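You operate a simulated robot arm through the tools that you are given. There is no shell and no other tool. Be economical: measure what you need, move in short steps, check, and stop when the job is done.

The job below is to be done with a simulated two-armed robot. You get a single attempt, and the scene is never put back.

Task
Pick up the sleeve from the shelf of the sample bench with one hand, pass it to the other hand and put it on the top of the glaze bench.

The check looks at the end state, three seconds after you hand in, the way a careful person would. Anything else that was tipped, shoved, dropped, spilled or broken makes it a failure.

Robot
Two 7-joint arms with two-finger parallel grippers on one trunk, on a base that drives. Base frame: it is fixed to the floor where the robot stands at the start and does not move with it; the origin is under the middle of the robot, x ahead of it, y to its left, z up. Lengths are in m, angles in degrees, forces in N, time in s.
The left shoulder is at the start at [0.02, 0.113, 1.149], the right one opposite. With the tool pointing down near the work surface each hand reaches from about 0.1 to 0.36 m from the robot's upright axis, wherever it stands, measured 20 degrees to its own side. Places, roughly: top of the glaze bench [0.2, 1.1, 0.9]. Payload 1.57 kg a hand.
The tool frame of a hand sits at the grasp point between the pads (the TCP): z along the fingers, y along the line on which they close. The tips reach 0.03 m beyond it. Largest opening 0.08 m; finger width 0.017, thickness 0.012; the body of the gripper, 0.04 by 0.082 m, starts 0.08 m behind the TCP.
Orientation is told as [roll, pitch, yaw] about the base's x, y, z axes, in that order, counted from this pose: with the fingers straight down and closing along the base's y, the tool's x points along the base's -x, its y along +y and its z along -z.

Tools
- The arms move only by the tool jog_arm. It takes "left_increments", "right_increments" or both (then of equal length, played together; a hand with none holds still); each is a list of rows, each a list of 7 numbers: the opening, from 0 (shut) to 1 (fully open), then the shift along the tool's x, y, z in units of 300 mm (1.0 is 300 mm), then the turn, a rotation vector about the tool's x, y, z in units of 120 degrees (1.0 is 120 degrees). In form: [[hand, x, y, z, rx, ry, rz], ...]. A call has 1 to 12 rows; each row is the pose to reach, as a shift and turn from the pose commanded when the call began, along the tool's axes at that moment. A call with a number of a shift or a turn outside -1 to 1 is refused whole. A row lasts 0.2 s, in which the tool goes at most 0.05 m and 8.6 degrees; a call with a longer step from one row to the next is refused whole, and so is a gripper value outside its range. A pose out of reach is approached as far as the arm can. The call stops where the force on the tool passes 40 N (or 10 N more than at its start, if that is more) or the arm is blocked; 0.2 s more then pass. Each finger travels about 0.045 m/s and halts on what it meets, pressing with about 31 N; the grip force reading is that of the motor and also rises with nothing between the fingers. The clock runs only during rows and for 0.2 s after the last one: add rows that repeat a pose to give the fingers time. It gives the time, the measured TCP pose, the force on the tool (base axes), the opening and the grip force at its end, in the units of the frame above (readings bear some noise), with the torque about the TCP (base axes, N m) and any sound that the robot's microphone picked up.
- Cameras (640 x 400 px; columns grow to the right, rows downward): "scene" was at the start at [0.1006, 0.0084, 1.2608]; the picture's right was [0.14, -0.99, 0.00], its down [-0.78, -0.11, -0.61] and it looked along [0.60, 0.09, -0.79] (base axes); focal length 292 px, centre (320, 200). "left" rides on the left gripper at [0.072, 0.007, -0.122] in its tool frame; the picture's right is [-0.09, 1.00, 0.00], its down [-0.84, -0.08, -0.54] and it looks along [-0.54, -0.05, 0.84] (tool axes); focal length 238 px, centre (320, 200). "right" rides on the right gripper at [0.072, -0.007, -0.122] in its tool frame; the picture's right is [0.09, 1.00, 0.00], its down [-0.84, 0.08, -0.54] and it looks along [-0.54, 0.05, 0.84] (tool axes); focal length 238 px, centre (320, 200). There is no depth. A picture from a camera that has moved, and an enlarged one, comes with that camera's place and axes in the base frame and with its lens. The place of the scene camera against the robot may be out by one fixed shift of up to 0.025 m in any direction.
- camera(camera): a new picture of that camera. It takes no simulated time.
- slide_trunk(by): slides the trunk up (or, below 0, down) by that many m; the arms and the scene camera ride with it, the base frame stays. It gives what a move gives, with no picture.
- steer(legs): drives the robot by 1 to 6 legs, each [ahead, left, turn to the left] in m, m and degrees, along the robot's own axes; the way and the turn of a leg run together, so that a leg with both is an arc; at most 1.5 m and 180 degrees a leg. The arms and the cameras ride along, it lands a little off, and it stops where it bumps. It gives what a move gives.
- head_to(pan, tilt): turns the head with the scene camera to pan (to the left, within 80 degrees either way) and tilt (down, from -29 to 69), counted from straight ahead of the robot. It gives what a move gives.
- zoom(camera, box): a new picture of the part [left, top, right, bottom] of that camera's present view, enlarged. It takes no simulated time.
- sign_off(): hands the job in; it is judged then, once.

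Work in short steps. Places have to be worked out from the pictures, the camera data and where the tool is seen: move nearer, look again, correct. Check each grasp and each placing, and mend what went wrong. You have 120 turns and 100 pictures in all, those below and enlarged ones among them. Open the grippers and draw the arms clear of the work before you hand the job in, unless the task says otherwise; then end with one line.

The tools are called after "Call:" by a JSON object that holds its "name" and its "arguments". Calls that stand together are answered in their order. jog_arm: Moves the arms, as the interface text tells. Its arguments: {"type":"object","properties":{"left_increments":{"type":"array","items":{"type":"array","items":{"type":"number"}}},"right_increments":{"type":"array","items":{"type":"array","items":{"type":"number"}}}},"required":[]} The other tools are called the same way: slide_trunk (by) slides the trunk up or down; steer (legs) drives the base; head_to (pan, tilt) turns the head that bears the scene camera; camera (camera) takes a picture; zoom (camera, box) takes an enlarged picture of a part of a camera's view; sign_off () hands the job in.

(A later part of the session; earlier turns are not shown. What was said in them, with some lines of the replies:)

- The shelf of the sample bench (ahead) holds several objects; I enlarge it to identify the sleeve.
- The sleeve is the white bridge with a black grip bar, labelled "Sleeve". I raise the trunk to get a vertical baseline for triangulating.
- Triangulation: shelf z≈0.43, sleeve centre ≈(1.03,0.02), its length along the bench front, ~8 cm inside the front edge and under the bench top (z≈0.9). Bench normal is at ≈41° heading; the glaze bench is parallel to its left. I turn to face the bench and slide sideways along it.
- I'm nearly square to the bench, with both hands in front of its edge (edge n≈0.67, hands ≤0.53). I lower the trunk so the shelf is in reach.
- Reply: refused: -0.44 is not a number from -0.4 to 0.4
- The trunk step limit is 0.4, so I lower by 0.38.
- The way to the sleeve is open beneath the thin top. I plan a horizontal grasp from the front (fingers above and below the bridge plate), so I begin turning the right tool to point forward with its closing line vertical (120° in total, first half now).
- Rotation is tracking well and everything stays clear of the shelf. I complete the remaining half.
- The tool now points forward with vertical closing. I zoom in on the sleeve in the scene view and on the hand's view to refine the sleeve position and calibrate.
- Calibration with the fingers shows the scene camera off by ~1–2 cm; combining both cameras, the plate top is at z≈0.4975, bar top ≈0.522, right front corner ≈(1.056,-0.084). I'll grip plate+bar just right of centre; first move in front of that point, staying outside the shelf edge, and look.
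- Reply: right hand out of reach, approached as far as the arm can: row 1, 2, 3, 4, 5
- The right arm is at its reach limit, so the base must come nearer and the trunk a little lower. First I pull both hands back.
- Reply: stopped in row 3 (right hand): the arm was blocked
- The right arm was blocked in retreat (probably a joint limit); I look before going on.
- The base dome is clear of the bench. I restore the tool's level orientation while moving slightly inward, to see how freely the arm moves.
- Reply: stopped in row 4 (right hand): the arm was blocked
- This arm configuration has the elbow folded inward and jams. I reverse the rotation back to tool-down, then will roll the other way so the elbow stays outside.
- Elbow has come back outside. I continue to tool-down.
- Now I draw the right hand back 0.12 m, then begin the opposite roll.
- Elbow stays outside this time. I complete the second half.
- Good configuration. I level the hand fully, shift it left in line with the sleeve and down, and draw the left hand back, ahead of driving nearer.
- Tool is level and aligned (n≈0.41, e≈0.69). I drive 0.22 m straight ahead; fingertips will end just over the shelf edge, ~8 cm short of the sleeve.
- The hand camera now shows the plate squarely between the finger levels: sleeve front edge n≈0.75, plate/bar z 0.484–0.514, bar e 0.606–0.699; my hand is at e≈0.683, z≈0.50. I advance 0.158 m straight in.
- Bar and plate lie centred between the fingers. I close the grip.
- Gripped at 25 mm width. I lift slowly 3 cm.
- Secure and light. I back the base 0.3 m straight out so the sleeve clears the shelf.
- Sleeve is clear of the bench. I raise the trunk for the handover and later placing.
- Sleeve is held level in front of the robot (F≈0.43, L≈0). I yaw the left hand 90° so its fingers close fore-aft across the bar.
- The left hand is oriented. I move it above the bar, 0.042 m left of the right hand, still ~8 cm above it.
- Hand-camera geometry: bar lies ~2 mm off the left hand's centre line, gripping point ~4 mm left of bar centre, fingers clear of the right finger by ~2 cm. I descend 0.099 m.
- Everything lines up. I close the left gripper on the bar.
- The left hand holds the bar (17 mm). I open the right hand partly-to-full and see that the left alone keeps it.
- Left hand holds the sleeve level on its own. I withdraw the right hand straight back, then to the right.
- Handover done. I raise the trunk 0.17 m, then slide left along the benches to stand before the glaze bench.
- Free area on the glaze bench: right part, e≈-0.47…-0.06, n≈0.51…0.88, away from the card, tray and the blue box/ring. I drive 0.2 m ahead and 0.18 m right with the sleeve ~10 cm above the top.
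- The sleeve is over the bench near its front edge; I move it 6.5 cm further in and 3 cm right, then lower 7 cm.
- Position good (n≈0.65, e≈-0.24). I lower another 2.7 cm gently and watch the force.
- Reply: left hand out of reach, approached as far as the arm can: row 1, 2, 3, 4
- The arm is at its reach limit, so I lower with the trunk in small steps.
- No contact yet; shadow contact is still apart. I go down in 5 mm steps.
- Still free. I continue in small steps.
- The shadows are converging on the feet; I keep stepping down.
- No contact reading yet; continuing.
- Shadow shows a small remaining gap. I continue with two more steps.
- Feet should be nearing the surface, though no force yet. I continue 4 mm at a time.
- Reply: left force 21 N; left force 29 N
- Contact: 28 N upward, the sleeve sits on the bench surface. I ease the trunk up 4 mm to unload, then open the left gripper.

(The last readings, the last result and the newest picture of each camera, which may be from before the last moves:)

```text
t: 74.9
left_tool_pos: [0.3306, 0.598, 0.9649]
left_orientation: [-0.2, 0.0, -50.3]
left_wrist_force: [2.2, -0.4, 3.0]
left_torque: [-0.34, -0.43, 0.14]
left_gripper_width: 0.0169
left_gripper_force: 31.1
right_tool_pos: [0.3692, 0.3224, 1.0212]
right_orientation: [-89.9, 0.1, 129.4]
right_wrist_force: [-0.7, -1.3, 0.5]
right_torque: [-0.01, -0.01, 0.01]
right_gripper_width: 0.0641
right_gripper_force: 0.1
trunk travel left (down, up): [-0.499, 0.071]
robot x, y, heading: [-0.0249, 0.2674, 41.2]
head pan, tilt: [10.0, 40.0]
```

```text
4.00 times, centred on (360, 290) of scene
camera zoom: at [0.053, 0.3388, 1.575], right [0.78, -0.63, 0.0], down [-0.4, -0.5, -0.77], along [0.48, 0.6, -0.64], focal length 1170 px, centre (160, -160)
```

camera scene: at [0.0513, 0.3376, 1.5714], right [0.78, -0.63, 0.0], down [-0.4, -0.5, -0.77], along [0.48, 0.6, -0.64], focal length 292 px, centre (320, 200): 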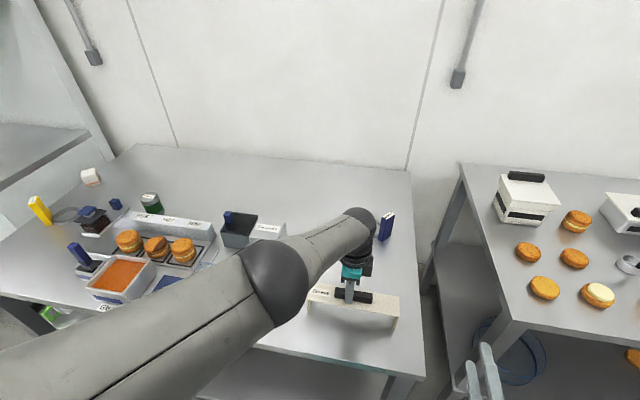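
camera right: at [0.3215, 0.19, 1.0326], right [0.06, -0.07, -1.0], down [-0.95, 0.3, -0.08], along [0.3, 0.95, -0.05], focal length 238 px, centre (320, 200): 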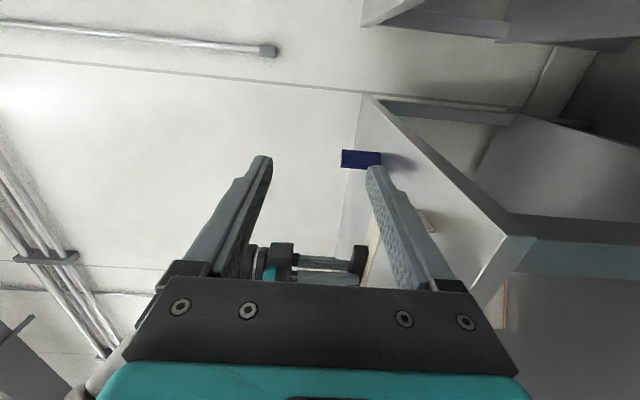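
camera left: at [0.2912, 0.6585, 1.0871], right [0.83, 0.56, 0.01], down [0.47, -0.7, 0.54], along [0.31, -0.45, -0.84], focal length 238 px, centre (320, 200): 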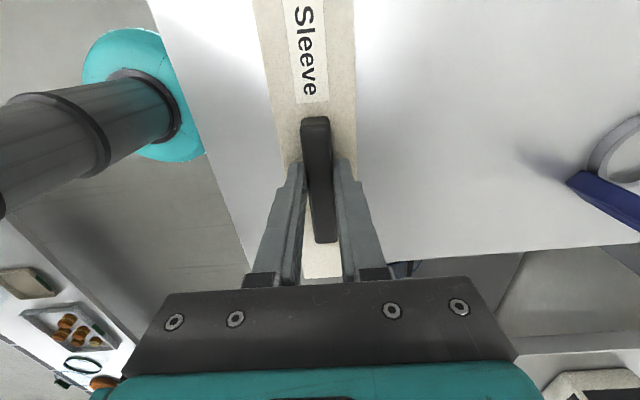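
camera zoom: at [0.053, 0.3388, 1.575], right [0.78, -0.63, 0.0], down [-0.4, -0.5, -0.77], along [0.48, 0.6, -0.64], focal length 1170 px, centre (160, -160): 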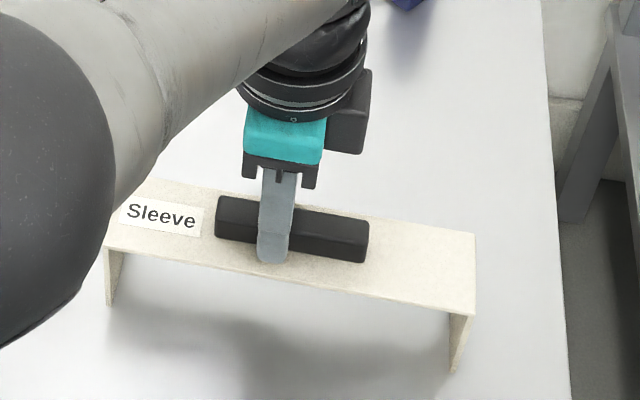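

Load is down to 3 N. I open the left gripper.

Call:
{"name": "jog_arm", "arguments": {"left_increments": [[0.4, 0, 0, 0, 0, 0, 0], [0.6, 0, 0, 0, 0, 0, 0], [0.8, 0, 0, 0, 0, 0, 0], [0.8, 0, 0, 0, 0, 0, 0], [0.8, 0, 0, 0, 0, 0, 0]]}}

Call:
{"name": "zoom", "arguments": {"camera": "scene", "box": [280, 240, 440, 340]}}

Call:
{"name": "camera", "arguments": {"camera": "left"}}

```text
t: 76.1
left_tool_pos: [0.3319, 0.5987, 0.9658]
left_orientation: [0.1, 0.0, -50.4]
left_wrist_force: [-0.6, 0.8, 0.0]
left_torque: [0.0, -0.04, 0.01]
left_gripper_width: 0.064
left_gripper_force: 0.2
right_tool_pos: [0.3712, 0.3232, 1.0204]
right_orientation: [-89.9, 0.1, 129.5]
right_wrist_force: [0.1, -0.5, 0.3]
right_torque: [-0.01, -0.05, -0.01]
right_gripper_width: 0.0639
right_gripper_force: 0.2
trunk travel left (down, up): [-0.499, 0.071]
robot x, y, heading: [-0.0231, 0.268, 41.6]
head pan, tilt: [10.0, 40.0]
```

```text
4.00 times, centred on (360, 290) of scene
camera zoom: at [0.0534, 0.3391, 1.5751], right [0.78, -0.63, 0.0], down [-0.4, -0.5, -0.77], along [0.48, 0.6, -0.64], focal length 1170 px, centre (160, -160)
```

zoom: 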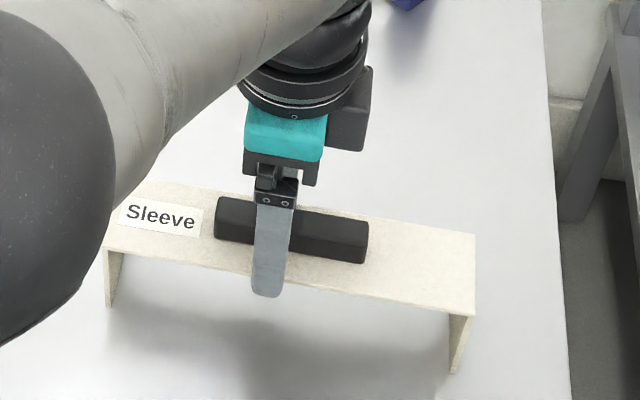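

```text
38 pictures are left
camera left: at [0.2914, 0.6592, 1.0885], right [0.83, 0.56, 0.0], down [0.47, -0.69, 0.54], along [0.3, -0.45, -0.84], focal length 238 px, centre (320, 200)
```

left: 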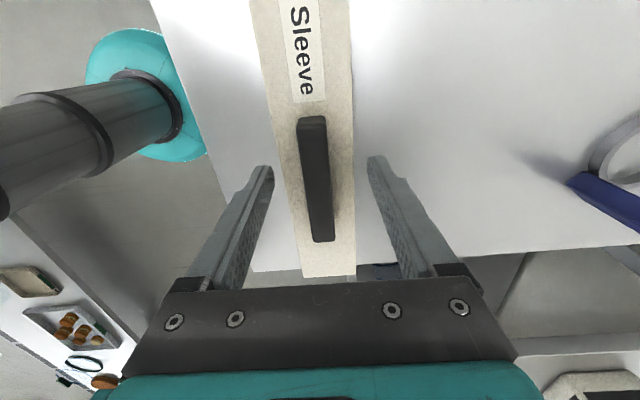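

Released, sleeve upright and stable. I raise the trunk 0.07 m straight up to clear the bar.

Call:
{"name": "slide_trunk", "arguments": {"by": 0.07}}

Call:
{"name": "camera", "arguments": {"camera": "left"}}

Call:
{"name": "camera", "arguments": {"camera": "scene"}}

```text
t: 77.2
left_tool_pos: [0.3315, 0.5981, 1.0362]
left_orientation: [0.0, 0.0, -50.4]
left_wrist_force: [0.8, 0.0, -0.7]
left_torque: [0.01, 0.0, -0.03]
left_gripper_width: 0.0638
left_gripper_force: 0.1
right_tool_pos: [0.3691, 0.3234, 1.0917]
right_orientation: [-89.9, 0.1, 129.5]
right_wrist_force: [-0.4, -0.7, 0.0]
right_torque: [0.01, 0.02, 0.03]
right_gripper_width: 0.064
right_gripper_force: 0.0
trunk travel left (down, up): [-0.569, 0.001]
robot x, y, heading: [-0.0246, 0.271, 41.2]
head pan, tilt: [10.0, 40.0]
```

```text
37 pictures are left
camera left: at [0.2914, 0.6592, 1.1584], right [0.83, 0.56, 0.0], down [0.47, -0.69, 0.54], along [0.3, -0.45, -0.84], focal length 238 px, centre (320, 200)
```

left: 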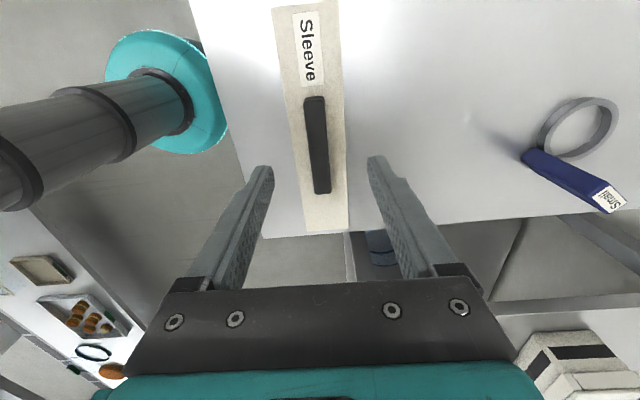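

```text
36 pictures are left
camera scene: at [0.0536, 0.3392, 1.6451], right [0.78, -0.63, 0.0], down [-0.4, -0.5, -0.77], along [0.48, 0.6, -0.64], focal length 292 px, centre (320, 200)
```

scene: 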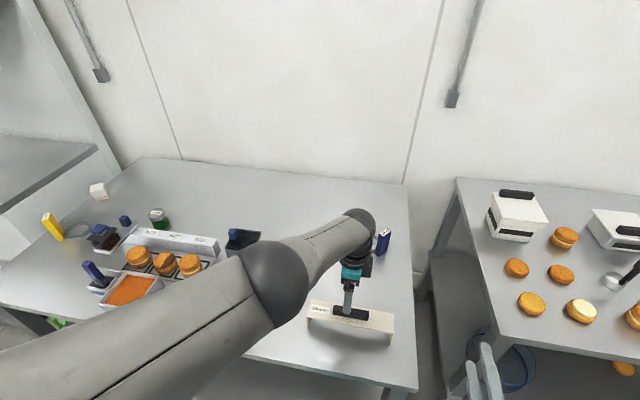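

The sleeve stands free on the bench, well inside its edges. I lift the left hand further, then back the base off 0.2 m.

Call:
{"name": "jog_arm", "arguments": {"left_increments": [[0.8, 0, 0, -0.09, 0, 0, 0], [0.8, 0, 0, -0.18, 0, 0, 0], [0.8, 0, 0, -0.27, 0, 0, 0], [0.8, 0, 0, -0.27, 0, 0, 0]]}}

Call:
{"name": "steer", "arguments": {"legs": [[-0.2, 0, 0]]}}

Call:
{"name": "camera", "arguments": {"camera": "scene"}}

```text
t: 78.2
left_tool_pos: [0.3299, 0.5975, 1.1167]
left_orientation: [0.0, 0.1, -50.5]
left_wrist_force: [0.8, 0.0, 0.7]
left_torque: [-0.03, -0.02, 0.0]
left_gripper_width: 0.064
left_gripper_force: 0.0
right_tool_pos: [0.3703, 0.3221, 1.0918]
right_orientation: [-89.8, 0.0, 129.5]
right_wrist_force: [0.3, 0.3, -0.3]
right_torque: [0.02, 0.03, -0.01]
right_gripper_width: 0.0639
right_gripper_force: 0.0
trunk travel left (down, up): [-0.569, 0.001]
robot x, y, heading: [-0.0242, 0.2687, 41.2]
head pan, tilt: [10.0, 40.0]
```

```text
t: 79.8
left_tool_pos: [0.1811, 0.4668, 1.1187]
left_orientation: [0.1, 0.0, -50.4]
left_wrist_force: [-0.3, -0.5, 0.2]
left_torque: [0.04, -0.02, -0.02]
left_gripper_width: 0.064
left_gripper_force: 0.1
right_tool_pos: [0.2212, 0.1927, 1.0914]
right_orientation: [-90.0, 0.2, 129.6]
right_wrist_force: [-0.4, -0.2, -0.5]
right_torque: [-0.02, 0.0, 0.02]
right_gripper_width: 0.0638
right_gripper_force: 0.0
trunk travel left (down, up): [-0.569, 0.001]
robot x, y, heading: [-0.1729, 0.1349, 41.3]
head pan, tilt: [10.0, 40.0]
```

```text
35 pictures are left
camera scene: at [-0.096, 0.2082, 1.6452], right [0.78, -0.62, 0.0], down [-0.4, -0.5, -0.77], along [0.48, 0.6, -0.64], focal length 292 px, centre (320, 200)
```

scene: 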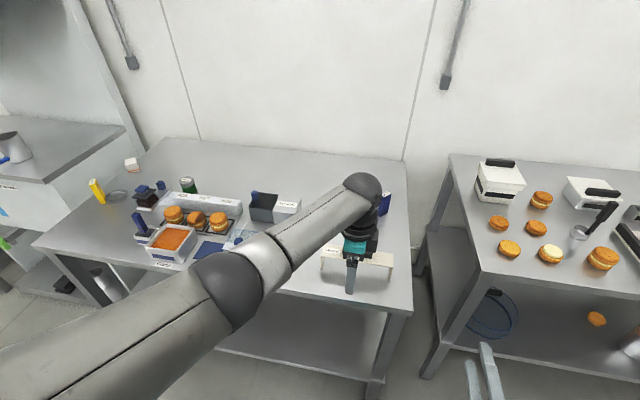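

I open both grippers fully, draw the left hand back and aside, and take a final look.

Call:
{"name": "jog_arm", "arguments": {"left_increments": [[1, 0, -0.1, 0, 0, 0, 0], [1, 0, -0.2, 0, 0, 0, 0], [1, 0.1, -0.3, 0, 0, 0, 0], [1, 0.2, -0.4, 0, 0, 0, 0]], "right_increments": [[1, 0, 0, 0, 0, 0, 0], [1, 0, 0, 0, 0, 0, 0], [1, 0, 0, 0, 0, 0, 0], [1, 0, 0, 0, 0, 0, 0]]}}

Call:
{"name": "zoom", "arguments": {"camera": "scene", "box": [240, 170, 480, 320]}}

```text
t: 80.8
left_tool_pos: [0.0504, 0.4386, 1.1207]
left_orientation: [-0.1, -0.1, -50.3]
left_wrist_force: [-1.0, 1.2, 0.7]
left_torque: [0.03, 0.0, 0.0]
left_gripper_width: 0.0802
left_gripper_force: 0.1
right_tool_pos: [0.2199, 0.1936, 1.0919]
right_orientation: [-90.0, 0.1, 129.7]
right_wrist_force: [-0.4, 0.8, -0.3]
right_torque: [0.01, 0.0, 0.0]
right_gripper_width: 0.08
right_gripper_force: 0.0
trunk travel left (down, up): [-0.569, 0.001]
robot x, y, heading: [-0.1725, 0.1371, 41.4]
head pan, tilt: [10.0, 40.0]
```

```text
2.67 times, centred on (360, 245) of scene
camera zoom: at [-0.0964, 0.2086, 1.6452], right [0.78, -0.62, 0.0], down [-0.4, -0.5, -0.77], along [0.48, 0.6, -0.64], focal length 780 px, centre (213, 80)
```

zoom: 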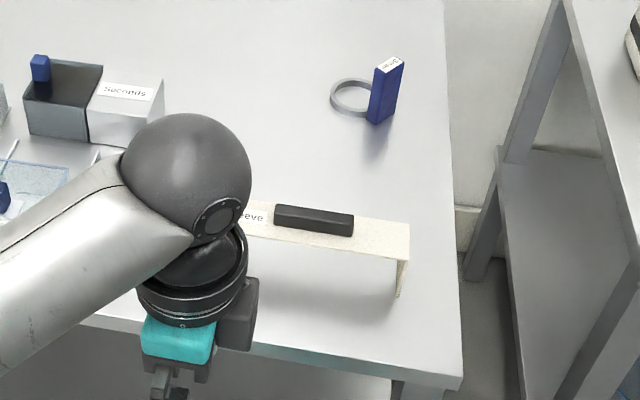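

The sleeve stands upright on the glaze bench top, nothing else was disturbed, and both hands are open and clear. I hand in.

Call:
{"name": "sign_off", "arguments": {}}

```text
The job is handed in.
```

The right hand took the sleeve from the sample bench shelf and passed it to the left, which set it upright on the glaze bench top. Both grippers are open and drawn clear, and the last pictures show nothing else disturbed on the glaze bench.
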